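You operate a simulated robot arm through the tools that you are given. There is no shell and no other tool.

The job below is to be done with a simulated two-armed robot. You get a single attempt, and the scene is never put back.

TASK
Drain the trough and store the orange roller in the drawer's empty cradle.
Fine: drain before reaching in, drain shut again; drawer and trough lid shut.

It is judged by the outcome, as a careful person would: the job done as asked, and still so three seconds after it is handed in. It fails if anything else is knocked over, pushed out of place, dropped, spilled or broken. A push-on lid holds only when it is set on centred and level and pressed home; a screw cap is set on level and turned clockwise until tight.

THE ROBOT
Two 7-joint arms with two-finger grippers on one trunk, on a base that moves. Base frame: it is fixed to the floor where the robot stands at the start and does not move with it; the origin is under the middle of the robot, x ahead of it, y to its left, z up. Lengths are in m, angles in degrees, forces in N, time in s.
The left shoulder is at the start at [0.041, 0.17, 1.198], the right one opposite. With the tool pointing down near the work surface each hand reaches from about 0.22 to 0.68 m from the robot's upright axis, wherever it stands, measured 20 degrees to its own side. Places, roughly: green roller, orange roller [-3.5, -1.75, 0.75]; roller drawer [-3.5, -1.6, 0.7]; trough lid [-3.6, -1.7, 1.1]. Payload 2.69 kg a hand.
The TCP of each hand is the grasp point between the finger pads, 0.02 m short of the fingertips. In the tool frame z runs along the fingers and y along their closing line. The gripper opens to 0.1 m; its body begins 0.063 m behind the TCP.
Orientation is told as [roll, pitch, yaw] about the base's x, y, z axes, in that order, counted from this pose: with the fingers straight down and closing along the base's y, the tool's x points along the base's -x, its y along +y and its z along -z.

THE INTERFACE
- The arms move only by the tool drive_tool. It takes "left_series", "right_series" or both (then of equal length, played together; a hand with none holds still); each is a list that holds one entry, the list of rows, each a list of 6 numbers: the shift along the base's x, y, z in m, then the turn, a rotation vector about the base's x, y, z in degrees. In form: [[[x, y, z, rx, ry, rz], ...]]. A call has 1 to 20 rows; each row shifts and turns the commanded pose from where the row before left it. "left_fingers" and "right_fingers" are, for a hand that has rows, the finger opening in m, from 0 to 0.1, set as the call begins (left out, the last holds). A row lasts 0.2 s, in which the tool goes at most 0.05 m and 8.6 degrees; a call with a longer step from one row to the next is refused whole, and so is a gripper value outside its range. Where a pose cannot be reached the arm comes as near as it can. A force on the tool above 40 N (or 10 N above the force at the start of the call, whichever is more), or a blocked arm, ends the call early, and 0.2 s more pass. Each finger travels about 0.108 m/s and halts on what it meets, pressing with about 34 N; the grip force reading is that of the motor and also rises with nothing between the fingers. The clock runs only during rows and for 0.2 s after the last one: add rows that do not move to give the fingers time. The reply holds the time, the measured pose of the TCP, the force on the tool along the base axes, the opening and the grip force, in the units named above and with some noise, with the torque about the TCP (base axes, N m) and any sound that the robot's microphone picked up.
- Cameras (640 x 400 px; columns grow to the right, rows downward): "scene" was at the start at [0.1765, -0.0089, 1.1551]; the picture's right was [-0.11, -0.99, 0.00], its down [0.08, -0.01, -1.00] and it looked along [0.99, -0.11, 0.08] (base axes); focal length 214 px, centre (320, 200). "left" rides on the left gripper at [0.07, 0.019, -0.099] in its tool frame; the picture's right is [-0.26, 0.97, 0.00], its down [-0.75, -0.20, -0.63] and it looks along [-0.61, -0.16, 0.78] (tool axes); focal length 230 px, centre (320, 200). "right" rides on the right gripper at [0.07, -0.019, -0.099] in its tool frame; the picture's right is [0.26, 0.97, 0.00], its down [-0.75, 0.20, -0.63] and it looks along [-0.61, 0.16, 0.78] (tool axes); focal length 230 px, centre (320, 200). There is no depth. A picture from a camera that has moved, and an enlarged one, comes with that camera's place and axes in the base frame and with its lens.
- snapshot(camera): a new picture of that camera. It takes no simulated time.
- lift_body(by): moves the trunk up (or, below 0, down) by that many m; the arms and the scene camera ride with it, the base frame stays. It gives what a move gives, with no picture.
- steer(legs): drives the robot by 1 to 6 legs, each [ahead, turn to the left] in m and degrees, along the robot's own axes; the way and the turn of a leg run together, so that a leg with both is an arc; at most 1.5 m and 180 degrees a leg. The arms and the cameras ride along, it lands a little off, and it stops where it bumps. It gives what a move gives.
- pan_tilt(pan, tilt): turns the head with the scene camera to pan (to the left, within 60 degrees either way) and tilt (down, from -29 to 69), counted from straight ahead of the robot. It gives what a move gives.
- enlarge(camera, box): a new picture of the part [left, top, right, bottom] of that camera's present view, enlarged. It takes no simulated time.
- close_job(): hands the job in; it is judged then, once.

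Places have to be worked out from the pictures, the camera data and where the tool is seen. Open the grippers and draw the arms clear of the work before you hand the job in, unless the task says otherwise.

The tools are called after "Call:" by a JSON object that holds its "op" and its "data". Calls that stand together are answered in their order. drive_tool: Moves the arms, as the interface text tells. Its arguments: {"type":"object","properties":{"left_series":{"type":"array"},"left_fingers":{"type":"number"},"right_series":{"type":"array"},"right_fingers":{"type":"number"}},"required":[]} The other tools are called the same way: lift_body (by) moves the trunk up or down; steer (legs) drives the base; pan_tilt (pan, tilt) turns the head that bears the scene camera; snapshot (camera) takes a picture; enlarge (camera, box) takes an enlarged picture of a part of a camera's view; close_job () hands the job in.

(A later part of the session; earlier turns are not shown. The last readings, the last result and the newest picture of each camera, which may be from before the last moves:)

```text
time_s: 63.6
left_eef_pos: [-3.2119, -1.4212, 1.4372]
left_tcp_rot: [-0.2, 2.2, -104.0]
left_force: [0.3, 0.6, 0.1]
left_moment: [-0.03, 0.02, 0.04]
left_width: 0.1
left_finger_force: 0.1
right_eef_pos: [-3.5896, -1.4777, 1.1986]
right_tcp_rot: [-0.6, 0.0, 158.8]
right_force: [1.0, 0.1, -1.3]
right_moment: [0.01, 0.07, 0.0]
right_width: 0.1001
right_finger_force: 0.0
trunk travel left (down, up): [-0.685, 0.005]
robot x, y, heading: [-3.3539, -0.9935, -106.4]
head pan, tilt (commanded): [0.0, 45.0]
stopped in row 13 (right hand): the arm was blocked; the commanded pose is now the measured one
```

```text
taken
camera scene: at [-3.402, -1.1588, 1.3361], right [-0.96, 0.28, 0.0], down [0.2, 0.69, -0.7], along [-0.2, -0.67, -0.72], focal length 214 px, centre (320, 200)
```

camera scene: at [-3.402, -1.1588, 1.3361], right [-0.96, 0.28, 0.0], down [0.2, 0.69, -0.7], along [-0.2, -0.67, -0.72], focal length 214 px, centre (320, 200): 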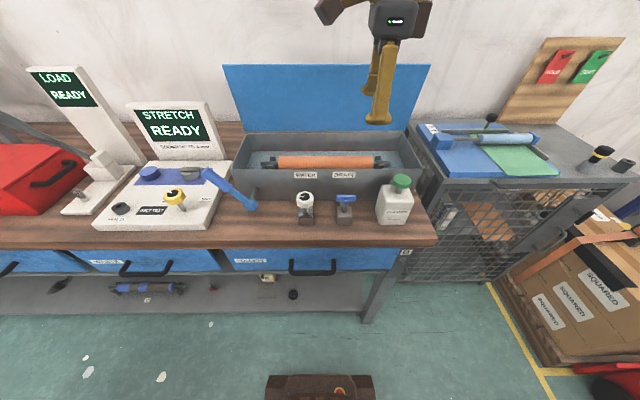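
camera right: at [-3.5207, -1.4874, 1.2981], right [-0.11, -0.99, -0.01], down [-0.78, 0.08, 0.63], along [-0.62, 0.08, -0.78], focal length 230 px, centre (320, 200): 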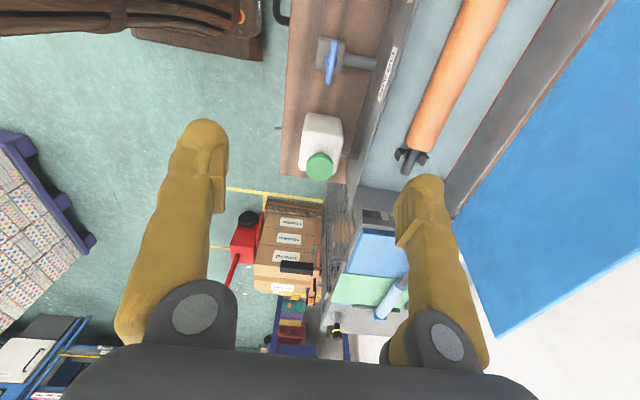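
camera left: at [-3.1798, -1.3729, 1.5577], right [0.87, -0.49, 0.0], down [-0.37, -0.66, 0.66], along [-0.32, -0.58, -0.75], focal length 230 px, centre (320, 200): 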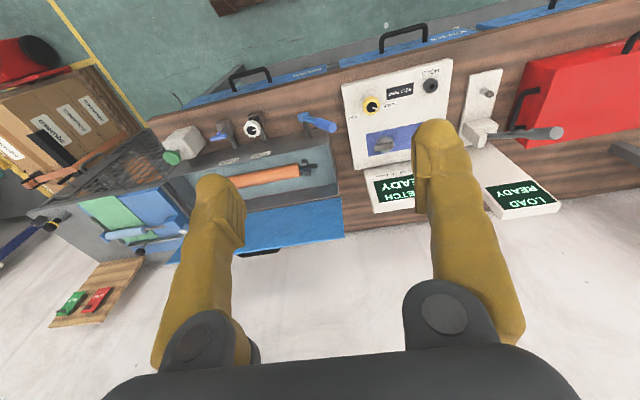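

The camera ray puts the handle at (-3.564,-1.490), consistent. The hand stopped ~0.03 m short with no contact force; I try a slow correction toward directly above the handle.

Call:
{"op": "drive_tool", "data": {"right_series": [[[0.005, -0.003, -0.01, 0, 0, 0], [0.005, -0.003, -0.01, 0, 0, 0], [0.005, -0.003, -0.01, 0, 0, 0], [0.005, -0.003, -0.01, 0, 0, 0], [0.005, 0, -0.01, 0, 0, 0], [0, 0, 0, 0, 0, 0]]]}}

```text
time_s: 64.6
left_eef_pos: [-3.2054, -1.398, 1.4177]
left_tcp_rot: [-0.1, 5.9, -104.1]
left_force: [0.2, 0.5, 0.1]
left_moment: [0.01, -0.01, 0.01]
left_width: 0.0999
left_finger_force: 0.2
right_eef_pos: [-3.5837, -1.4773, 1.1754]
right_tcp_rot: [0.6, 1.7, 155.9]
right_force: [0.9, 0.3, -0.3]
right_moment: [-0.02, 0.02, 0.02]
right_width: 0.1
right_finger_force: 0.1
trunk travel left (down, up): [-0.685, 0.005]
robot x, y, heading: [-3.3518, -0.9954, -106.4]
head pan, tilt (commanded): [0.0, 45.0]
stopped in row 5 (right hand): the arm was blocked; the commanded pose is now the measured one
```

Blocked again with no tool force, so some link of the right arm is limited. I look at the right arm with the head camera.

Call:
{"op": "pan_tilt", "data": {"pan": -40, "tilt": -10}}

Call:
{"op": "snapshot", "data": {"camera": "scene"}}

Call:
{"op": "snapshot", "data": {"camera": "left"}}

```text
time_s: 65.9
left_eef_pos: [-3.2063, -1.3992, 1.4175]
left_tcp_rot: [-0.1, 5.7, -104.0]
left_force: [0.0, -0.7, -0.3]
left_moment: [0.01, -0.02, -0.02]
left_width: 0.0998
left_finger_force: 0.1
right_eef_pos: [-3.5817, -1.482, 1.1791]
right_tcp_rot: [1.1, 2.0, 156.0]
right_force: [-0.3, -0.7, 0.2]
right_moment: [0.02, -0.02, 0.01]
right_width: 0.1005
right_finger_force: 0.1
trunk travel left (down, up): [-0.685, 0.005]
robot x, y, heading: [-3.3532, -0.9871, -106.4]
head pan, tilt (commanded): [-40.0, -10.0]
```

```text
taken
camera scene: at [-3.4494, -1.1299, 1.4223], right [-0.55, 0.83, 0.01], down [-0.14, -0.08, -0.99], along [-0.82, -0.55, 0.16], focal length 214 px, centre (320, 200)
```

scene: 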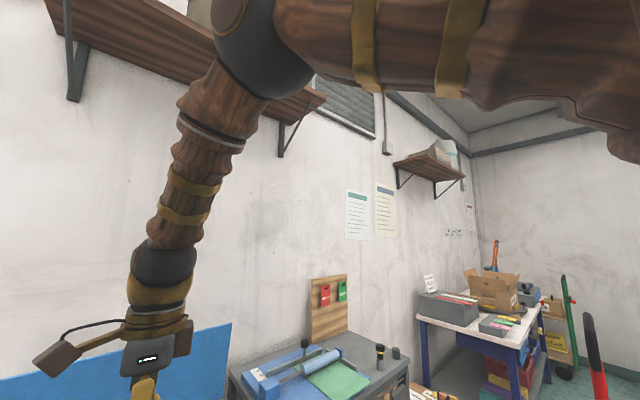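

```text
taken
camera left: at [-3.1716, -1.3465, 1.5229], right [0.87, -0.48, -0.03], down [-0.39, -0.74, 0.55], along [-0.29, -0.47, -0.83], focal length 230 px, centre (320, 200)
```

left: 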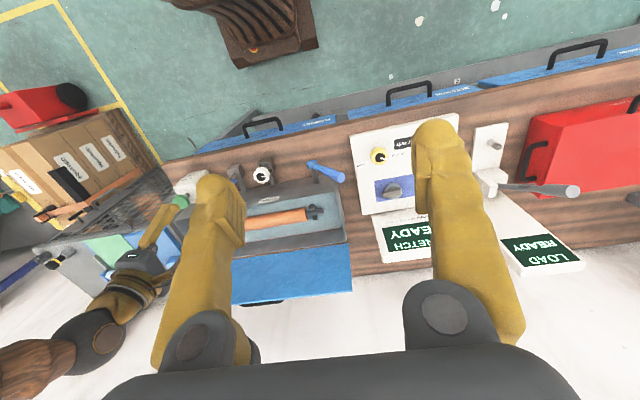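

The arm is in an elbow-up configuration with the elbow very high near the wall shelf because the trunk is raised. I raise/retract the right hand and then lower the trunk to its original height.

Call:
{"op": "drive_tool", "data": {"right_series": [[[0.005, 0.015, 0.03, 0, 0, 0], [0.005, 0.016, 0.045, 0, 0, 0], [0.005, 0.016, 0.045, 0, 0, 0], [0.005, 0.016, 0.045, 0, 0, 0], [0.005, 0.016, 0.045, 0, 0, 0], [0.003, 0.016, 0.045, 0, 0, 0], [0, 0, 0, 0, 0, 0]]], "left_series": [[[0, 0, 0, 0, 0, 0], [-0.005, -0.008, 0.005, 0.14, 0.9, 0], [-0.005, -0.008, 0.005, 0.14, 0.9, 0], [-0.005, -0.008, 0.005, 0.14, 0.9, 0], [0, 0, 0, 0, 0, 0], [0, 0, 0, 0, 0, 0], [0, 0, 0, 0, 0, 0]]]}}

Call:
{"op": "lift_body", "data": {"by": -0.15}}

Call:
{"op": "snapshot", "data": {"camera": "scene"}}

```text
time_s: 66.6
left_eef_pos: [-3.2071, -1.3882, 1.4206]
left_tcp_rot: [-1.3, 6.5, -104.1]
left_force: [0.1, 0.6, -0.3]
left_moment: [-0.04, -0.01, 0.0]
left_width: 0.1
left_finger_force: 0.1
right_eef_pos: [-3.5577, -1.3564, 1.1615]
right_tcp_rot: [-15.6, 1.0, 152.8]
right_force: [-0.6, -0.4, 0.8]
right_moment: [-0.05, 0.0, -0.02]
right_width: 0.0999
right_finger_force: 0.1
trunk travel left (down, up): [-0.685, 0.005]
robot x, y, heading: [-3.3531, -0.9915, -106.9]
head pan, tilt (commanded): [-40.0, -10.0]
stopped in row 3 (right hand): the arm was blocked; the commanded pose is now the measured one
```

```text
time_s: 68.4
left_eef_pos: [-3.2049, -1.3913, 1.2732]
left_tcp_rot: [-1.4, 6.1, -104.1]
left_force: [1.1, 0.1, -0.2]
left_moment: [-0.02, 0.01, -0.01]
left_width: 0.1
left_finger_force: 0.0
right_eef_pos: [-3.5548, -1.3628, 1.0155]
right_tcp_rot: [-14.9, 1.5, 153.2]
right_force: [0.0, 0.6, 0.0]
right_moment: [0.0, 0.02, 0.0]
right_width: 0.0995
right_finger_force: 0.0
trunk travel left (down, up): [-0.535, 0.155]
robot x, y, heading: [-3.3512, -0.9929, -106.4]
head pan, tilt (commanded): [-40.0, -10.0]
```

```text
taken
camera scene: at [-3.4488, -1.1274, 1.2725], right [-0.55, 0.83, 0.01], down [-0.14, -0.08, -0.99], along [-0.82, -0.55, 0.16], focal length 214 px, centre (320, 200)
```

scene: 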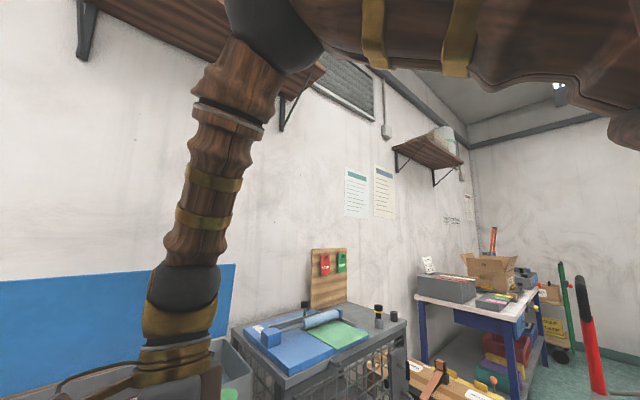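

The right hand got tilted and yaw near -95° relative seems to be a joint-limited posture for this arm. I level it and rotate it back toward the neutral yaw while raising it.

Call:
{"op": "drive_tool", "data": {"right_series": [[[0.005, 0.01, 0.01, -6.65, 3.35, 0], [0.005, 0.01, 0.01, -6.65, 3.35, 0], [0, 0, 0.015, 0, 0, 8.4], [0, 0, 0.015, 0, 0, 8.4], [0, 0, 0.015, 0, 0, 8.4], [0, 0, 0.015, 0, 0, 8.4], [0, 0, 0.015, 0, 0, 8.4], [0, 0, 0.015, 0, 0, 8.4], [0, 0, 0.015, 0, 0, 8.4], [0, 0, 0.015, 0, 0, 8.4], [0, 0, 0.015, 0, 0, 8.4], [0, 0, 0.015, 0, 0, 8.4], [0, 0, 0.015, 0, 0, 8.4], [0, 0, 0.015, 0, 0, 8.4], [0, 0, 0, 0, 0, 0]]]}}

```text
time_s: 69.1
left_eef_pos: [-3.1984, -1.3661, 1.2556]
left_tcp_rot: [-1.3, 9.4, -104.1]
left_force: [-0.1, 0.9, -1.0]
left_moment: [-0.02, -0.01, -0.01]
left_width: 0.1
left_finger_force: 0.1
right_eef_pos: [-3.5283, -1.261, 0.9738]
right_tcp_rot: [-13.1, 0.7, 152.6]
right_force: [0.0, 0.7, 0.7]
right_moment: [0.01, 0.01, 0.02]
right_width: 0.1
right_finger_force: 0.0
trunk travel left (down, up): [-0.535, 0.155]
robot x, y, heading: [-3.3501, -0.9908, -106.6]
head pan, tilt (commanded): [-40.0, -10.0]
stopped in row 3 (right hand): the arm was blocked; the commanded pose is now the measured one
```

Both arms drop slightly at each block, and the right upper arm looks only ~0.14 m from the head camera — head and arm are probably touching. I turn the head away to the left first, then move the right hand outward.

Call:
{"op": "pan_tilt", "data": {"pan": 20, "tilt": 30}}

Call:
{"op": "drive_tool", "data": {"right_series": [[[-0.02, 0.004, 0.01, 0, 0, 0], [-0.03, 0.006, 0.02, 0, 0, 0], [-0.03, 0.006, 0.03, 0, 0, 0], [-0.03, 0.0, 0.03, 0, 0, 0], [-0.02, -0.01, 0.03, 0, 0, 0], [0, 0, 0, 0, 0, 0]]]}}

Call:
{"op": "snapshot", "data": {"camera": "scene"}}

```text
time_s: 70.4
left_eef_pos: [-3.1997, -1.3692, 1.2584]
left_tcp_rot: [-1.2, 9.3, -104.1]
left_force: [-0.7, 0.0, 0.1]
left_moment: [-0.02, -0.02, -0.01]
left_width: 0.1
left_finger_force: 0.0
right_eef_pos: [-3.5252, -1.265, 0.9756]
right_tcp_rot: [-13.0, 1.0, 152.7]
right_force: [0.5, 0.0, -0.1]
right_moment: [-0.02, 0.01, 0.01]
right_width: 0.1002
right_finger_force: 0.1
trunk travel left (down, up): [-0.535, 0.155]
robot x, y, heading: [-3.3504, -0.9915, -106.4]
head pan, tilt (commanded): [20.0, 30.0]
```

```text
time_s: 71.8
left_eef_pos: [-3.199, -1.3684, 1.2588]
left_tcp_rot: [-1.3, 9.3, -104.0]
left_force: [-0.5, 0.5, -0.3]
left_moment: [-0.02, 0.0, -0.02]
left_width: 0.0998
left_finger_force: 0.1
right_eef_pos: [-3.6578, -1.2582, 1.0961]
right_tcp_rot: [-12.9, 0.5, 153.2]
right_force: [-0.5, -1.1, 0.3]
right_moment: [-0.03, 0.01, 0.0]
right_width: 0.1
right_finger_force: 0.0
trunk travel left (down, up): [-0.535, 0.155]
robot x, y, heading: [-3.3535, -0.9915, -106.3]
head pan, tilt (commanded): [20.0, 30.0]
```

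```text
taken
camera scene: at [-3.3729, -1.1703, 1.2084], right [-1.0, -0.06, -0.01], down [-0.03, 0.51, -0.86], along [0.06, -0.86, -0.51], focal length 214 px, centre (320, 200)
```

scene: 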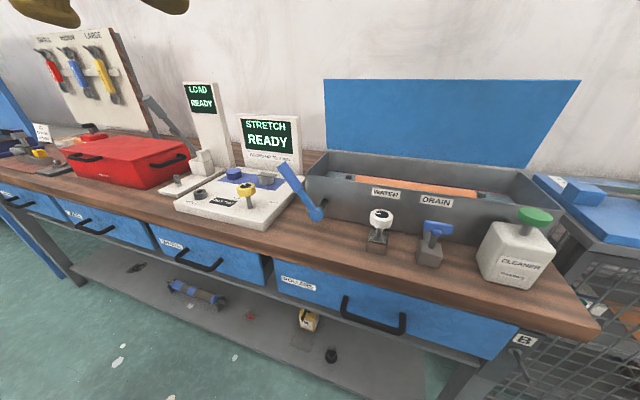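

With the head turned left the right arm follows again, so head contact was the cause. I level the right hand, raise it a little, and level the left one too.

Call:
{"op": "drive_tool", "data": {"right_series": [[[0, 0, 0.02, -5.8, 2.9, 3], [0, 0, 0.02, -5.8, 2.9, 3], [0, 0, 0.02, 0, 0, 4], [0, 0, 0.02, 0, 0, 0], [0, 0, 0, 0, 0, 0], [0, 0, 0, 0, 0, 0]]], "left_series": [[[0, 0, 0.02, -4.5, 1.1, 0], [0, 0, 0.02, -4.5, 1.1, 0], [0, 0, 0.02, 0, 0, 0], [0, 0, 0.02, 0, 0, 0], [0, 0, 0, 0, 0, 0], [0, 0, 0, 0, 0, 0]]]}}

```text
time_s: 73.2
left_eef_pos: [-3.1866, -1.421, 1.333]
left_tcp_rot: [-1.4, -2.5, -104.0]
left_force: [0.8, 0.7, -0.2]
left_moment: [-0.02, -0.01, 0.01]
left_width: 0.1
left_finger_force: 0.1
left hand out of reach, approached as far as the arm can: row 1, 2, 3, 4
right_eef_pos: [-3.6575, -1.2576, 1.1751]
right_tcp_rot: [0.1, 0.1, 163.2]
right_force: [-0.9, -0.1, 1.1]
right_moment: [-0.01, 0.0, -0.01]
right_width: 0.0999
right_finger_force: 0.1
trunk travel left (down, up): [-0.535, 0.155]
robot x, y, heading: [-3.3516, -0.9926, -106.5]
head pan, tilt (commanded): [20.0, 30.0]
```

Right hand is level with fingers closing along the depth. I enlarge the valve for details on its handle and any markings.

Call:
{"op": "enlarge", "data": {"camera": "scene", "box": [360, 180, 480, 270]}}

Call:
{"op": "snapshot", "data": {"camera": "right"}}

```text
4.44 times, centred on (420, 225) of scene
camera zoom: at [-3.3723, -1.1698, 1.2085], right [-1.0, -0.06, -0.01], down [-0.03, 0.51, -0.86], along [0.05, -0.86, -0.51], focal length 953 px, centre (-124, 89)
```

zoom: 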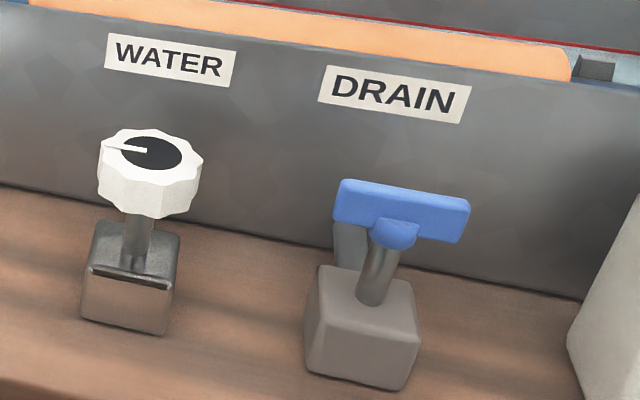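

```text
taken
camera right: at [-3.5872, -1.2599, 1.2738], right [-0.03, -1.0, 0.0], down [-0.78, 0.03, 0.63], along [-0.63, 0.02, -0.78], focal length 230 px, centre (320, 200)
```

right: 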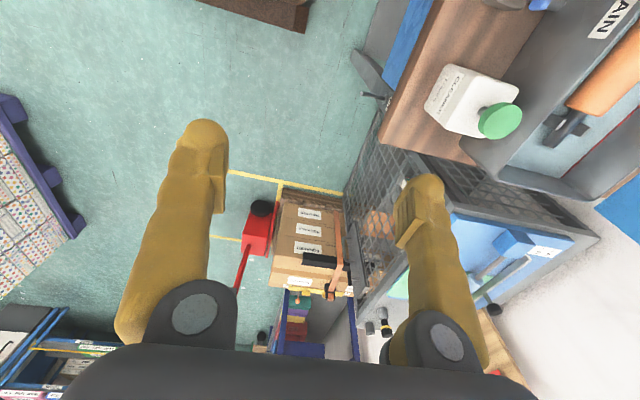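

The T bar is ~53 mm long on a vertical stem, at (-3.564,-1.487,0.975). I turn the robot left 12° so the right arm works more on its own side and clear of the head.

Call:
{"op": "steer", "data": {"legs": [[0, 12]]}}

Call:
{"op": "pan_tilt", "data": {"pan": 10, "tilt": 40}}

```text
time_s: 74.3
left_eef_pos: [-3.1011, -1.3774, 1.3336]
left_tcp_rot: [-1.5, -2.4, -92.2]
left_force: [-0.2, 0.1, -0.1]
left_moment: [0.02, 0.02, -0.01]
left_width: 0.1
left_finger_force: 0.1
right_eef_pos: [-3.5954, -1.3153, 1.1743]
right_tcp_rot: [0.2, 0.0, 175.1]
right_force: [0.7, 0.2, -0.6]
right_moment: [-0.04, 0.03, 0.0]
right_width: 0.1003
right_finger_force: 0.1
trunk travel left (down, up): [-0.535, 0.155]
robot x, y, heading: [-3.3525, -0.9929, -94.8]
head pan, tilt (commanded): [20.0, 30.0]
```

```text
time_s: 75.1
left_eef_pos: [-3.0988, -1.3564, 1.3179]
left_tcp_rot: [-1.8, 0.5, -92.1]
left_force: [-0.6, 0.2, 0.4]
left_moment: [-0.05, 0.0, -0.01]
left_width: 0.0999
left_finger_force: 0.1
right_eef_pos: [-3.5941, -1.2953, 1.1804]
right_tcp_rot: [1.1, 0.1, 175.3]
right_force: [-0.9, 0.6, 0.2]
right_moment: [-0.01, -0.04, -0.04]
right_width: 0.0998
right_finger_force: 0.0
trunk travel left (down, up): [-0.535, 0.155]
robot x, y, heading: [-3.3543, -0.9939, -94.6]
head pan, tilt (commanded): [10.0, 40.0]
```

I bring the right hand above the T bar at z ≈ 1.08 with the fingers partly closed to 0.06 and check.

Call:
{"op": "drive_tool", "data": {"right_series": [[[0.004, -0.024, -0.0125, 0, 0, -1.5], [0.004, -0.024, -0.0125, 0, 0, -1.5], [0.004, -0.024, -0.0125, 0, 0, -1.5], [0.004, -0.024, -0.0125, 0, 0, -1.5], [0.004, -0.024, -0.0125, 0, 0, -1.5], [0.004, -0.024, -0.0125, 0, 0, -1.5], [0.004, -0.024, -0.0125, 0, 0, -1.5], [0.002, -0.024, -0.0125, 0, 0, -1.3], [0, 0, 0, 0, 0, 0], [0, 0, 0, 0, 0, 0]]], "right_fingers": 0.06}}

Call:
{"op": "snapshot", "data": {"camera": "right"}}

Call:
{"op": "snapshot", "data": {"camera": "scene"}}

```text
time_s: 77.3
left_eef_pos: [-3.0991, -1.3598, 1.3166]
left_tcp_rot: [-1.8, 0.4, -92.2]
left_force: [0.0, 0.0, 0.0]
left_moment: [0.02, 0.02, 0.0]
left_width: 0.1002
left_finger_force: 0.1
right_eef_pos: [-3.57, -1.4924, 1.0822]
right_tcp_rot: [0.9, 0.7, 162.5]
right_force: [0.5, -0.1, 0.0]
right_moment: [0.02, -0.01, -0.02]
right_width: 0.0602
right_finger_force: 0.1
trunk travel left (down, up): [-0.535, 0.155]
robot x, y, heading: [-3.3515, -0.9936, -94.6]
head pan, tilt (commanded): [10.0, 40.0]
```

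```text
taken
camera right: at [-3.5004, -1.4933, 1.1807], right [-0.04, -1.0, 0.02], down [-0.78, 0.05, 0.62], along [-0.62, 0.01, -0.78], focal length 230 px, centre (320, 200)
```

right: 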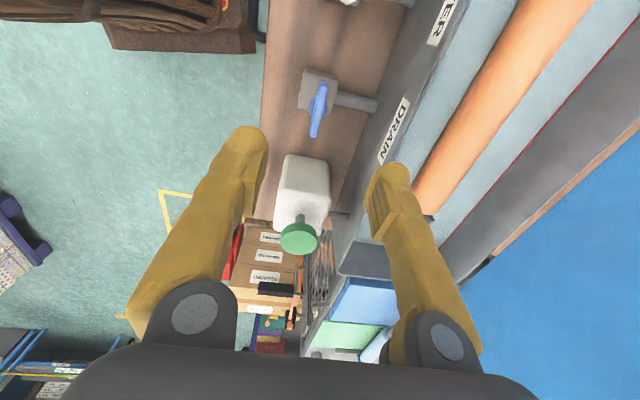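

```text
taken
camera scene: at [-3.3521, -1.1682, 1.1931], right [-1.0, -0.09, 0.0], down [-0.06, 0.65, -0.75], along [0.07, -0.75, -0.66], focal length 214 px, centre (320, 200)
```

scene: 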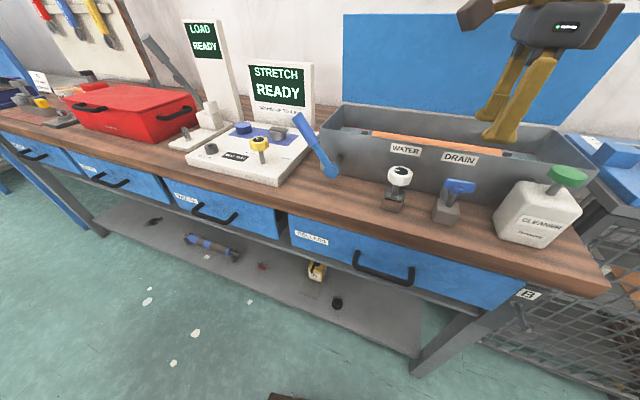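

The bar centre refines to (-3.564,-1.491) with direction ≈164°, matching the tool. I descend to about z 0.99 in small rows and look again before closing.

Call:
{"op": "drive_tool", "data": {"right_series": [[[0.003, 0.001, -0.018, 0, 0, 0.4], [0.003, 0.001, -0.018, 0, 0, 0.4], [0, 0, -0.018, 0, 0, 0], [0, 0, -0.018, 0, 0, 0], [0, 0, -0.016, 0, 0, 0], [0, 0, 0, 0, 0, 0], [0, 0, 0, 0, 0, 0]]]}}

Call:
{"op": "snapshot", "data": {"camera": "right"}}

Call:
{"op": "enlarge", "data": {"camera": "scene", "box": [370, 80, 590, 250]}}

```text
time_s: 78.9
left_eef_pos: [-3.0994, -1.3583, 1.3161]
left_tcp_rot: [-1.8, 0.6, -92.2]
left_force: [-0.2, -1.0, -0.3]
left_moment: [-0.01, 0.02, 0.0]
left_width: 0.1001
left_finger_force: 0.0
right_eef_pos: [-3.5565, -1.4863, 0.9908]
right_tcp_rot: [1.0, -0.1, 164.2]
right_force: [0.5, -0.3, -0.7]
right_moment: [0.01, -0.01, 0.03]
right_width: 0.06
right_finger_force: 0.1
trunk travel left (down, up): [-0.535, 0.155]
robot x, y, heading: [-3.3544, -0.9923, -94.8]
head pan, tilt (commanded): [10.0, 40.0]
```

```text
taken
camera right: at [-3.4875, -1.4864, 1.0895], right [-0.01, -1.0, 0.02], down [-0.77, 0.02, 0.63], along [-0.63, 0.0, -0.77], focal length 230 px, centre (320, 200)
```

right: 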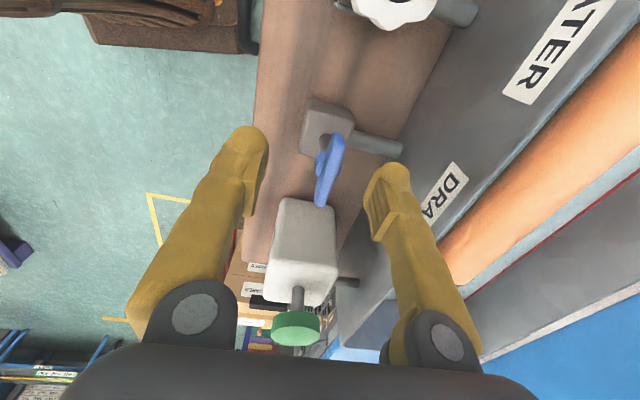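

```text
2.35 times, centred on (480, 165) of scene
camera zoom: at [-3.352, -1.1679, 1.1931], right [-1.0, -0.09, 0.0], down [-0.06, 0.65, -0.75], along [0.07, -0.75, -0.66], focal length 505 px, centre (-56, 282)
```

zoom: 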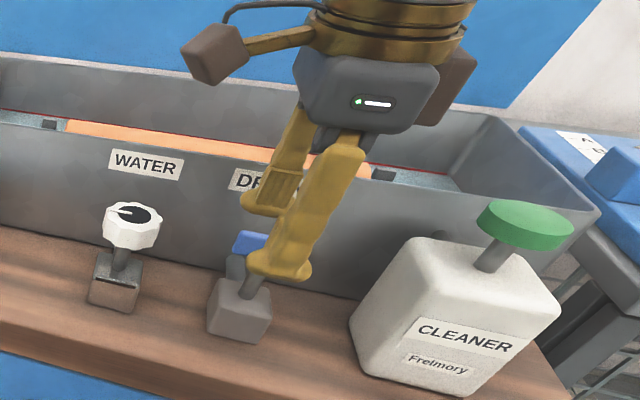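

The bar centre is now at about (-3.558,-1.4925); I shift 6 mm deeper, lower slightly to z ≈ 0.984 and close the fingers on the bar.

Call:
{"op": "drive_tool", "data": {"right_series": [[[-0.001, -0.006, -0.006, 0, 0, 0.6], [0, 0, 0, 0, 0, 0]]]}}

Call:
{"op": "drive_tool", "data": {"right_series": [[[0, 0, 0, 0, 0, 0], [0, 0, 0, 0, 0, 0], [0, 0, 0, 0, 0, 0], [0, 0, 0, 0, 0, 0]]], "right_fingers": 0.0}}

Call:
{"op": "snapshot", "data": {"camera": "right"}}

```text
time_s: 79.5
left_eef_pos: [-3.1003, -1.3579, 1.3168]
left_tcp_rot: [-1.7, 0.5, -92.1]
left_force: [-0.4, 0.5, -0.7]
left_moment: [-0.01, 0.0, -0.02]
left_width: 0.1
left_finger_force: 0.0
right_eef_pos: [-3.5595, -1.492, 0.9862]
right_tcp_rot: [1.0, -0.1, 165.0]
right_force: [-0.5, -0.7, -0.5]
right_moment: [0.01, 0.01, 0.05]
right_width: 0.06
right_finger_force: 0.1
trunk travel left (down, up): [-0.535, 0.155]
robot x, y, heading: [-3.3556, -0.9939, -94.9]
head pan, tilt (commanded): [10.0, 40.0]
```

```text
time_s: 80.5
left_eef_pos: [-3.0988, -1.3564, 1.3166]
left_tcp_rot: [-1.8, 0.4, -92.1]
left_force: [-0.6, -0.1, 0.4]
left_moment: [-0.02, 0.02, 0.02]
left_width: 0.1001
left_finger_force: 0.1
right_eef_pos: [-3.5597, -1.493, 0.9877]
right_tcp_rot: [1.4, -0.1, 164.9]
right_force: [-1.8, -6.6, 22.7]
right_moment: [-0.23, 0.06, 0.03]
right_width: 0.0
right_finger_force: 29.5
trunk travel left (down, up): [-0.535, 0.155]
robot x, y, heading: [-3.3529, -0.9968, -94.4]
head pan, tilt (commanded): [10.0, 40.0]
```

```text
taken
camera right: at [-3.4885, -1.4916, 1.0857], right [0.0, -1.0, 0.02], down [-0.77, 0.02, 0.64], along [-0.64, -0.01, -0.77], focal length 230 px, centre (320, 200)
```

right: 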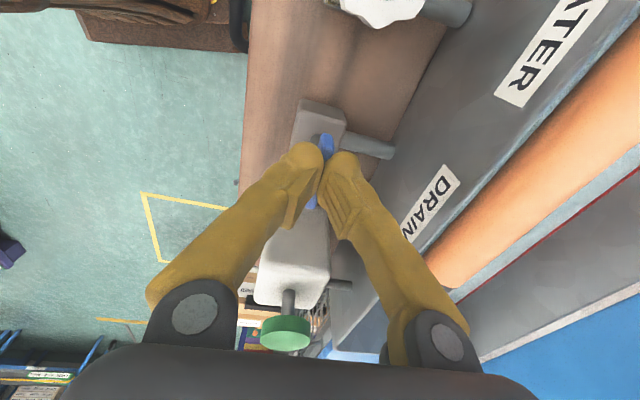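

The fingers closed above the bar (width 0, 23 N upward): the bar top is at about z 0.967, lower than estimated, so its centre is nearer (-3.568,-1.495). I open, shift and go down about 20 mm.

Call:
{"op": "drive_tool", "data": {"right_series": [[[0, 0, 0.005, 0, 0, 0], [0, 0, 0, 0, 0, 0], [0, 0, 0, 0, 0, 0], [-0.004, -0.001, -0.005, 0, 0, 0], [-0.004, -0.001, -0.008, 0, 0, 0], [0, 0, -0.008, 0, 0, 0], [0, 0, -0.004, 0, 0, 0], [0, 0, 0, 0, 0, 0]]], "right_fingers": 0.06}}

Call:
{"op": "snapshot", "data": {"camera": "right"}}

```text
time_s: 82.3
left_eef_pos: [-3.0992, -1.3585, 1.3184]
left_tcp_rot: [-1.8, 0.5, -92.1]
left_force: [-0.7, -0.8, 0.3]
left_moment: [-0.01, -0.04, 0.01]
left_width: 0.1
left_finger_force: 0.1
right_eef_pos: [-3.5682, -1.4958, 0.9643]
right_tcp_rot: [1.0, -0.1, 164.9]
right_force: [0.0, 0.1, 0.1]
right_moment: [0.04, -0.02, 0.01]
right_width: 0.0601
right_finger_force: 0.1
trunk travel left (down, up): [-0.535, 0.155]
robot x, y, heading: [-3.3509, -0.9943, -94.5]
head pan, tilt (commanded): [10.0, 40.0]
```

```text
taken
camera right: at [-3.4974, -1.4942, 1.064], right [0.0, -1.0, 0.02], down [-0.77, 0.01, 0.63], along [-0.63, -0.01, -0.77], focal length 230 px, centre (320, 200)
```

right: 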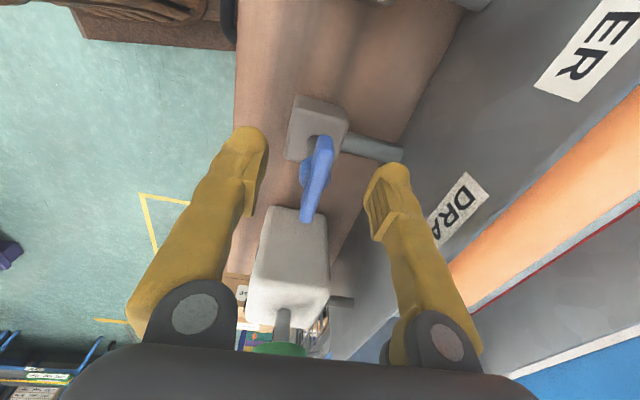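

The bar now lies centred between the fingers at TCP height. I close on it.

Call:
{"op": "drive_tool", "data": {"right_series": [[[0, 0.001, -0.002, 0, 0, 0], [0, 0, 0, 0, 0, 0], [0, 0, 0, 0, 0, 0], [0, 0, 0, 0, 0, 0]]], "right_fingers": 0.0}}

Call:
{"op": "snapshot", "data": {"camera": "right"}}

```text
time_s: 83.3
left_eef_pos: [-3.0992, -1.3563, 1.3183]
left_tcp_rot: [-1.7, 0.4, -92.1]
left_force: [0.7, -0.4, -0.2]
left_moment: [0.04, -0.04, -0.01]
left_width: 0.1001
left_finger_force: 0.1
right_eef_pos: [-3.5677, -1.4905, 0.9634]
right_tcp_rot: [0.8, -0.1, 164.9]
right_force: [4.1, 12.4, -6.0]
right_moment: [0.16, -0.03, 0.01]
right_width: 0.0168
right_finger_force: 42.6
trunk travel left (down, up): [-0.535, 0.155]
robot x, y, heading: [-3.3523, -0.9952, -94.3]
head pan, tilt (commanded): [10.0, 40.0]
```

```text
taken
camera right: at [-3.4968, -1.4915, 1.0617], right [0.0, -1.0, 0.01], down [-0.77, 0.01, 0.63], along [-0.63, -0.01, -0.77], focal length 230 px, centre (320, 200)
```

right: 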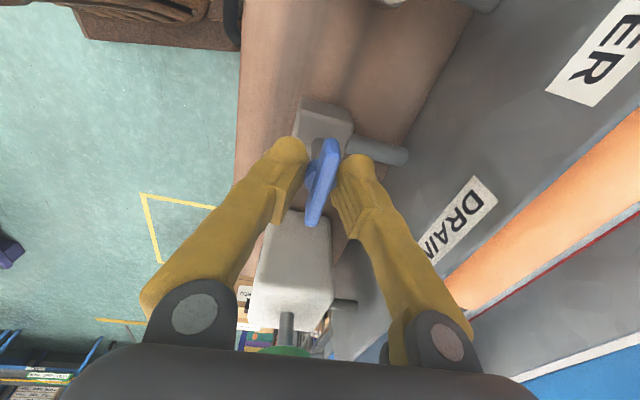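

The bar is gripped (width 16.8 mm). I relax the side offset by 4 mm and try a small counter-clockwise turn of 10° watching the torque.

Call:
{"op": "drive_tool", "data": {"right_series": [[[0.001, 0.004, 0, 0, 0, 0], [0, 0, 0, 0, 0, 5], [0, 0, 0, 0, 0, 5], [0, 0, 0, 0, 0, 0]]], "right_fingers": 0.0}}

Call:
{"op": "enlarge", "data": {"camera": "right", "box": [220, 80, 420, 260]}}

```text
time_s: 84.3
left_eef_pos: [-3.0996, -1.3599, 1.3159]
left_tcp_rot: [-1.9, 0.6, -92.0]
left_force: [-0.1, 1.0, 0.4]
left_moment: [0.01, -0.02, 0.0]
left_width: 0.1001
left_finger_force: 0.1
right_eef_pos: [-3.5672, -1.4915, 0.9651]
right_tcp_rot: [1.0, -0.1, 175.0]
right_force: [0.5, -4.6, -13.7]
right_moment: [-0.08, 0.02, 0.02]
right_width: 0.0166
right_finger_force: 42.5
trunk travel left (down, up): [-0.535, 0.155]
robot x, y, heading: [-3.351, -0.9896, -94.5]
head pan, tilt (commanded): [10.0, 40.0]
```

```text
2.22 times, centred on (320, 170) of right
camera zoom: at [-3.4982, -1.4784, 1.0617], right [0.17, -0.98, 0.02], down [-0.76, -0.12, 0.63], along [-0.62, -0.12, -0.77], focal length 511 px, centre (320, 267)
```

zoom: 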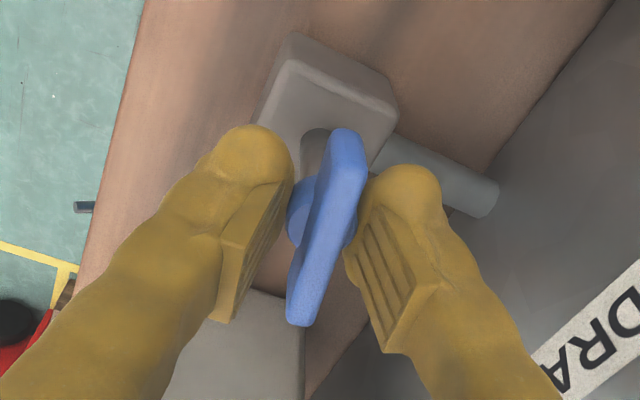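

The torque stayed near zero and the pads seem to hold the round hub under the bar (16.6 mm), so the bar may have slipped. I open a little, raise 12 mm to take only the upper part of the bar, and close again.

Call:
{"op": "drive_tool", "data": {"right_series": [[[0, 0, 0, 0, 0, 0], [0, 0, 0.006, 0, 0, 0], [0, 0, 0.006, 0, 0, 0], [0, 0, 0, 0, 0, 0]]], "right_fingers": 0.035}}

Call:
{"op": "drive_tool", "data": {"right_series": [[[0, 0, 0, 0, 0, 0], [0, 0, 0, 0, 0, 0], [0, 0, 0, 0, 0, 0]]], "right_fingers": 0.0}}

Call:
{"op": "enlarge", "data": {"camera": "right", "box": [220, 80, 420, 260]}}

```text
time_s: 85.3
left_eef_pos: [-3.0984, -1.3584, 1.3176]
left_tcp_rot: [-1.8, 0.6, -92.1]
left_force: [-0.5, 0.5, -0.8]
left_moment: [-0.01, -0.05, -0.01]
left_width: 0.0999
left_finger_force: 0.0
right_eef_pos: [-3.5652, -1.4903, 0.9749]
right_tcp_rot: [1.0, -0.1, 174.9]
right_force: [0.6, 0.3, -0.3]
right_moment: [0.01, -0.05, 0.02]
right_width: 0.0348
right_finger_force: 0.2
trunk travel left (down, up): [-0.535, 0.155]
robot x, y, heading: [-3.3504, -0.9928, -94.5]
head pan, tilt (commanded): [10.0, 40.0]
```

```text
time_s: 86.1
left_eef_pos: [-3.0982, -1.3588, 1.3158]
left_tcp_rot: [-1.8, 0.6, -92.0]
left_force: [0.3, 0.7, 0.0]
left_moment: [0.0, -0.01, 0.01]
left_width: 0.1001
left_finger_force: 0.1
right_eef_pos: [-3.5665, -1.4925, 0.9762]
right_tcp_rot: [1.3, -0.1, 174.9]
right_force: [-2.0, -11.3, 17.7]
right_moment: [0.02, -0.13, 0.0]
right_width: 0.0074
right_finger_force: 35.1
trunk travel left (down, up): [-0.535, 0.155]
robot x, y, heading: [-3.3526, -0.9935, -94.6]
head pan, tilt (commanded): [10.0, 40.0]
```

```text
2.22 times, centred on (320, 170) of right
camera zoom: at [-3.497, -1.4781, 1.0752], right [0.17, -0.99, 0.02], down [-0.76, -0.12, 0.64], along [-0.62, -0.12, -0.77], focal length 511 px, centre (320, 267)
```

zoom: 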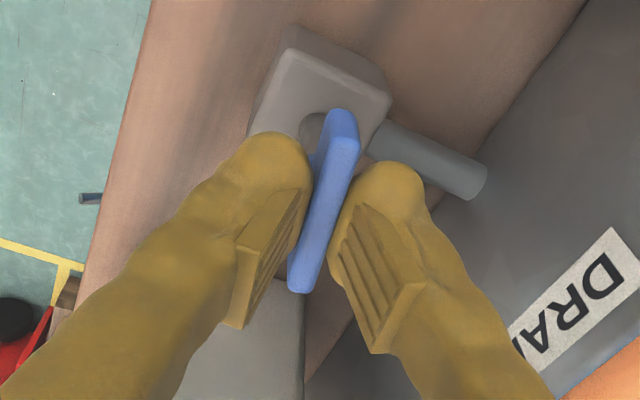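

Now the fingers are on the bar's rounded top (7.4 mm, pushed upward). I lower 4 mm with the grip slightly relieved, close, and turn another 10° to see whether the bar follows.

Call:
{"op": "drive_tool", "data": {"right_series": [[[0, 0.002, 0, 0, 0, 0], [0, 0, -0.006, 0, 0, 0], [0, 0, 0, 0, 0, 0]]], "right_fingers": 0.03}}

Call:
{"op": "drive_tool", "data": {"right_series": [[[0, 0, 0, 0, 0, 0], [0, 0, 0, 0, 0, 0], [0, 0, 0, 0, 0, 0], [0, 0, 0, 0, 0, 5], [0, 0, 0, 0, 0, 5], [0, 0, 0, 0, 0, 0]]], "right_fingers": 0.0}}

Call:
{"op": "enlarge", "data": {"camera": "right", "box": [220, 80, 420, 260]}}

```text
time_s: 86.6
left_eef_pos: [-3.0968, -1.3413, 1.3019]
left_tcp_rot: [-2.8, 3.9, -92.1]
left_force: [-0.5, -0.8, 0.1]
left_moment: [0.06, -0.03, 0.03]
left_width: 0.1001
left_finger_force: 0.1
right_eef_pos: [-3.5654, -1.4791, 0.9825]
right_tcp_rot: [2.2, -0.2, 175.0]
right_force: [0.1, -6.2, 3.2]
right_moment: [-0.08, 0.02, -0.01]
right_width: 0.0338
right_finger_force: 2.8
trunk travel left (down, up): [-0.535, 0.155]
robot x, y, heading: [-3.3489, -0.9909, -94.4]
head pan, tilt (commanded): [10.0, 40.0]
stopped in row 2 (right hand): the force on the tool passed its limit at 49 N (the readings are from after the stop); the commanded pose is now the measured one
```

```text
time_s: 87.0
left_eef_pos: [-3.0943, -1.3113, 1.2871]
left_tcp_rot: [-4.1, 6.7, -92.0]
left_force: [0.2, 1.8, -0.4]
left_moment: [-0.1, 0.01, -0.02]
left_width: 0.1001
left_finger_force: 0.1
right_eef_pos: [-3.5635, -1.4633, 0.9967]
right_tcp_rot: [4.5, -0.3, 175.0]
right_force: [0.5, 1.0, 0.2]
right_moment: [-0.05, 0.01, 0.02]
right_width: 0.0
right_finger_force: 29.0
trunk travel left (down, up): [-0.535, 0.155]
robot x, y, heading: [-3.3541, -0.9912, -94.6]
head pan, tilt (commanded): [10.0, 40.0]
stopped in row 2 (right hand): the force on the tool passed its limit at 44 N (the readings are from after the stop); the commanded pose is now the measured one
```

```text
2.22 times, centred on (320, 170) of right
camera zoom: at [-3.4936, -1.4439, 1.0935], right [0.17, -0.98, 0.07], down [-0.76, -0.08, 0.65], along [-0.63, -0.17, -0.76], focal length 511 px, centre (320, 267)
```

zoom: 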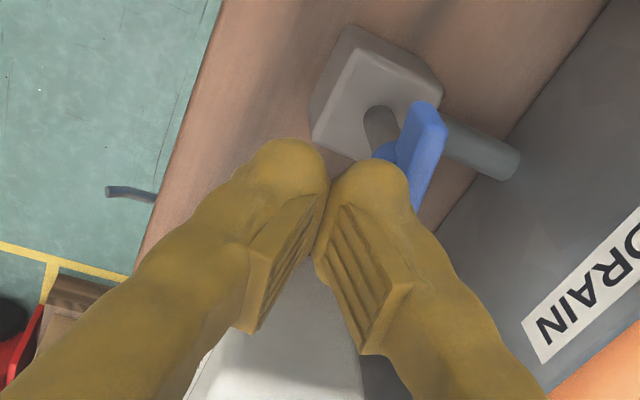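

The hand slipped off after force stops. I check the handle's present angle with the scene camera.

Call:
{"op": "drive_tool", "data": {"right_series": [[[0.003, 0.01, 0.02, 0, 0, 0], [0.003, 0.01, 0.03, 0, 0, 0], [0.003, 0.02, 0.03, 0, 0, 0], [0, 0, 0, 0, 0, 0]]]}}

Call:
{"op": "enlarge", "data": {"camera": "scene", "box": [370, 110, 530, 230]}}

Call:
{"op": "enlarge", "data": {"camera": "right", "box": [220, 30, 500, 230]}}

```text
time_s: 88.0
left_eef_pos: [-3.0947, -1.3167, 1.2881]
left_tcp_rot: [-3.9, 6.6, -92.0]
left_force: [-0.3, -0.9, -0.6]
left_moment: [-0.03, -0.01, 0.01]
left_width: 0.0998
left_finger_force: 0.1
right_eef_pos: [-3.5554, -1.4263, 1.0743]
right_tcp_rot: [4.3, -0.2, 175.0]
right_force: [0.3, 0.6, 0.5]
right_moment: [-0.01, 0.0, -0.02]
right_width: 0.0
right_finger_force: 29.3
trunk travel left (down, up): [-0.535, 0.155]
robot x, y, heading: [-3.3528, -0.9914, -94.6]
head pan, tilt (commanded): [10.0, 40.0]
```

```text
3.33 times, centred on (450, 170) of scene
camera zoom: at [-3.352, -1.1677, 1.1931], right [-1.0, -0.09, 0.0], down [-0.06, 0.65, -0.76], along [0.07, -0.75, -0.66], focal length 715 px, centre (-113, 300)
```

zoom: 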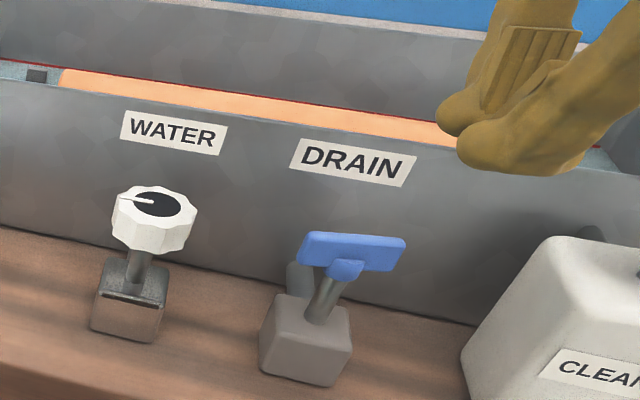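

```text
2.00 times, centred on (360, 130) of right
camera zoom: at [-3.4857, -1.4077, 1.1707], right [0.17, -0.98, 0.07], down [-0.76, -0.09, 0.65], along [-0.63, -0.17, -0.76], focal length 460 px, centre (240, 340)
```

zoom: 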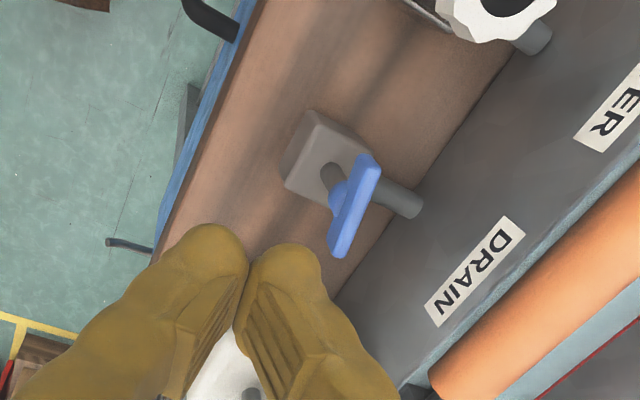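

The bar has in fact turned about 15° counter-clockwise (to ≈180°), so holding the hub does drive it and the direction is free. I level the hand, re-align at yaw ≈181°, and go back above the handle with open fingers.

Call:
{"op": "drive_tool", "data": {"right_series": [[[-0.004, -0.02, 0, 4.28, -0.37, 3], [-0.004, -0.02, 0, 0, 0, 3], [-0.0036, -0.025, -0.01, 0, 0, 0], [0, 0, -0.03, 0, 0, 0], [0, 0, -0.03, 0, 0, 0], [0, 0, 0, 0, 0, 0], [0, 0, 0, 0, 0, 0]]], "right_fingers": 0.06}}

Call:
{"op": "enlarge", "data": {"camera": "right", "box": [220, 80, 420, 260]}}

```text
time_s: 89.6
left_eef_pos: [-3.0945, -1.3171, 1.2873]
left_tcp_rot: [-3.9, 6.6, -91.9]
left_force: [1.1, 0.1, 1.0]
left_moment: [0.01, -0.02, 0.04]
left_width: 0.1002
left_finger_force: 0.1
right_eef_pos: [-3.5665, -1.4916, 1.0027]
right_tcp_rot: [-0.1, -0.2, -179.0]
right_force: [-0.9, -0.4, -0.2]
right_moment: [0.01, -0.02, 0.01]
right_width: 0.0598
right_finger_force: 0.1
trunk travel left (down, up): [-0.535, 0.155]
robot x, y, heading: [-3.3521, -0.9937, -94.3]
head pan, tilt (commanded): [10.0, 40.0]
```

```text
2.22 times, centred on (320, 170) of right
camera zoom: at [-3.4998, -1.473, 1.1024], right [0.27, -0.96, 0.0], down [-0.75, -0.21, 0.63], along [-0.61, -0.17, -0.78], focal length 511 px, centre (320, 267)
```

zoom: 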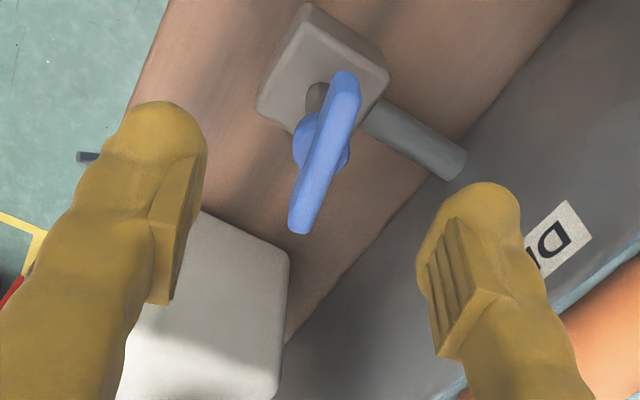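

The bar is well aligned with the tool. I descend to z ≈ 0.963 with a small centring shift, then close.

Call:
{"op": "drive_tool", "data": {"right_series": [[[0.002, -0.001, -0.013, 0, 0, 0], [0, 0, -0.013, 0, 0, 0], [0, 0, -0.013, 0, 0, 0], [0, 0, 0, 0, 0, 0]]]}}

Call:
{"op": "drive_tool", "data": {"right_series": [[[0, 0, 0, 0, 0, 0], [0, 0, 0, 0, 0, 0], [0, 0, 0, 0, 0, 0], [0, 0, 0, 0, 0, 0]]], "right_fingers": 0.01}}

```text
time_s: 90.6
left_eef_pos: [-3.0947, -1.3172, 1.2872]
left_tcp_rot: [-3.9, 6.6, -91.9]
left_force: [-0.3, -0.6, 0.0]
left_moment: [0.03, -0.01, 0.0]
left_width: 0.0998
left_finger_force: 0.0
right_eef_pos: [-3.5647, -1.4939, 0.964]
right_tcp_rot: [-0.1, -0.1, -179.0]
right_force: [-0.4, -0.4, 0.4]
right_moment: [-0.01, 0.0, 0.01]
right_width: 0.0602
right_finger_force: 0.1
trunk travel left (down, up): [-0.535, 0.155]
robot x, y, heading: [-3.3516, -0.9937, -94.5]
head pan, tilt (commanded): [10.0, 40.0]
```

```text
time_s: 91.6
left_eef_pos: [-3.0954, -1.3153, 1.2885]
left_tcp_rot: [-4.0, 6.6, -91.9]
left_force: [-0.5, -0.3, -0.4]
left_moment: [0.01, 0.01, -0.03]
left_width: 0.0999
left_finger_force: 0.0
right_eef_pos: [-3.5665, -1.4918, 0.9647]
right_tcp_rot: [-0.2, -0.2, -179.0]
right_force: [-0.9, 5.5, -7.1]
right_moment: [0.06, 0.07, 0.05]
right_width: 0.0171
right_finger_force: 43.0
trunk travel left (down, up): [-0.535, 0.155]
robot x, y, heading: [-3.3527, -0.9928, -94.6]
head pan, tilt (commanded): [10.0, 40.0]
```

Gripped again (17 mm). I relax 2 mm and turn 32° counter-clockwise, then look.

Call:
{"op": "drive_tool", "data": {"right_series": [[[-0.001, 0.002, 0, 0, 0, 0], [0, 0, 0, 0, 0, 8], [0, 0, 0, 0, 0, 8], [0, 0, 0, 0, 0, 8], [0, 0, 0, 0, 0, 8], [0, 0, 0, 0, 0, 0]]]}}

Call:
{"op": "enlarge", "data": {"camera": "right", "box": [220, 80, 420, 260]}}

Call:
{"op": "enlarge", "data": {"camera": "scene", "box": [370, 110, 530, 230]}}

```text
time_s: 93.0
left_eef_pos: [-3.0939, -1.3167, 1.2863]
left_tcp_rot: [-3.8, 6.7, -91.8]
left_force: [-0.9, -0.5, -0.2]
left_moment: [0.0, -0.01, -0.02]
left_width: 0.1
left_finger_force: 0.0
right_eef_pos: [-3.564, -1.4921, 0.965]
right_tcp_rot: [-0.1, 0.1, -146.9]
right_force: [13.2, -1.1, -11.5]
right_moment: [0.03, -0.22, 0.09]
right_width: 0.0168
right_finger_force: 41.8
trunk travel left (down, up): [-0.535, 0.155]
robot x, y, heading: [-3.354, -0.995, -94.4]
head pan, tilt (commanded): [10.0, 40.0]
```

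```text
2.22 times, centred on (320, 170) of right
camera zoom: at [-3.5192, -1.4387, 1.0631], right [0.74, -0.67, 0.0], down [-0.52, -0.58, 0.63], along [-0.42, -0.47, -0.78], focal length 511 px, centre (320, 267)
```

zoom: 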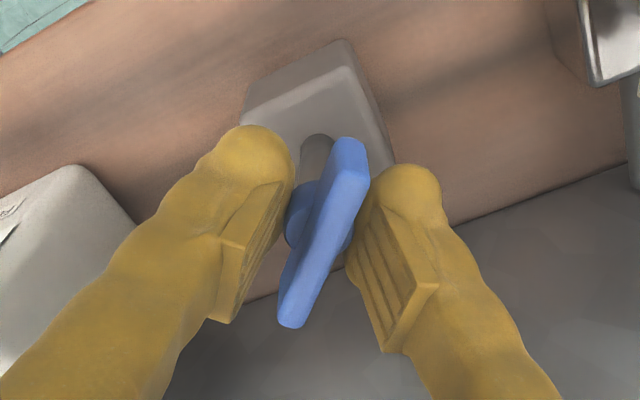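

```text
3.33 times, centred on (450, 170) of scene
camera zoom: at [-3.3508, -1.1689, 1.1929], right [-1.0, -0.1, 0.0], down [-0.06, 0.65, -0.75], along [0.07, -0.75, -0.66], focal length 715 px, centre (-113, 300)
```

zoom: 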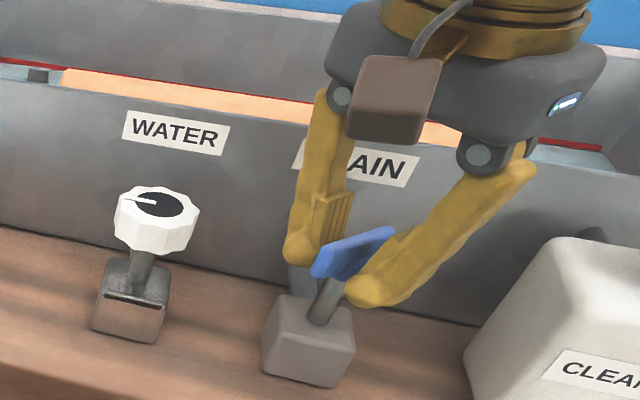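

The bar follows the tool (now ≈213°). I relieve 2 mm in x and turn a further 40°.

Call:
{"op": "drive_tool", "data": {"right_series": [[[0.002, 0, 0, 0, 0, 0], [0, 0, 0, 0, 0, 8], [0, 0, 0, 0, 0, 8], [0, 0, 0, 0, 0, 8], [0, 0, 0, 0, 0, 8], [0, 0, 0, 0, 0, 8], [0, 0, 0, 0, 0, 0]]]}}

Call:
{"op": "enlarge", "data": {"camera": "right", "box": [220, 80, 420, 260]}}

Call:
{"op": "enlarge", "data": {"camera": "scene", "box": [330, 90, 590, 260]}}

```text
time_s: 94.6
left_eef_pos: [-3.0957, -1.3161, 1.2866]
left_tcp_rot: [-3.8, 6.6, -91.9]
left_force: [-0.6, -0.3, 0.6]
left_moment: [0.03, -0.02, 0.0]
left_width: 0.1
left_finger_force: 0.0
right_eef_pos: [-3.5665, -1.4912, 0.9657]
right_tcp_rot: [-0.1, 0.2, -107.0]
right_force: [-6.7, 2.8, -10.0]
right_moment: [-0.09, 0.15, 0.03]
right_width: 0.0167
right_finger_force: 42.4
trunk travel left (down, up): [-0.535, 0.155]
robot x, y, heading: [-3.3509, -0.9933, -94.6]
head pan, tilt (commanded): [10.0, 40.0]
```

```text
2.22 times, centred on (320, 170) of right
camera zoom: at [-3.5657, -1.4198, 1.0633], right [1.0, -0.04, 0.0], down [-0.03, -0.78, 0.63], along [-0.02, -0.63, -0.78], focal length 511 px, centre (320, 267)
```

zoom: 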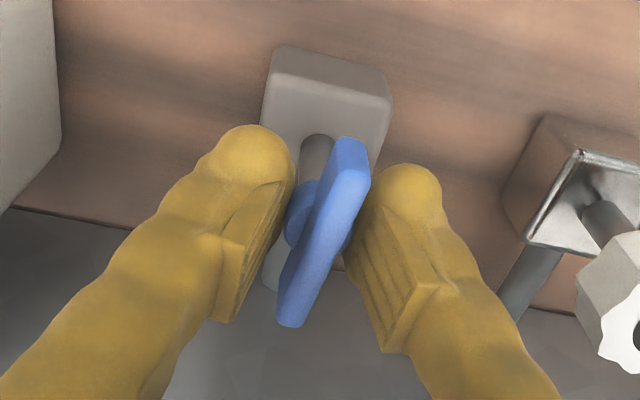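

```text
2.35 times, centred on (460, 175) of scene
camera zoom: at [-3.3531, -1.1682, 1.1931], right [-1.0, -0.09, 0.0], down [-0.06, 0.65, -0.75], along [0.07, -0.75, -0.66], focal length 505 px, centre (-9, 259)
```

zoom: 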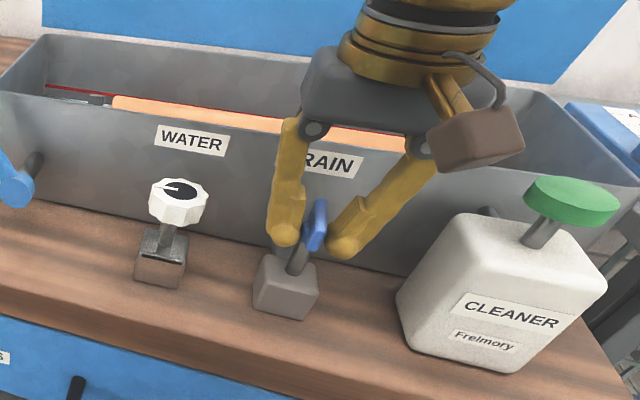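

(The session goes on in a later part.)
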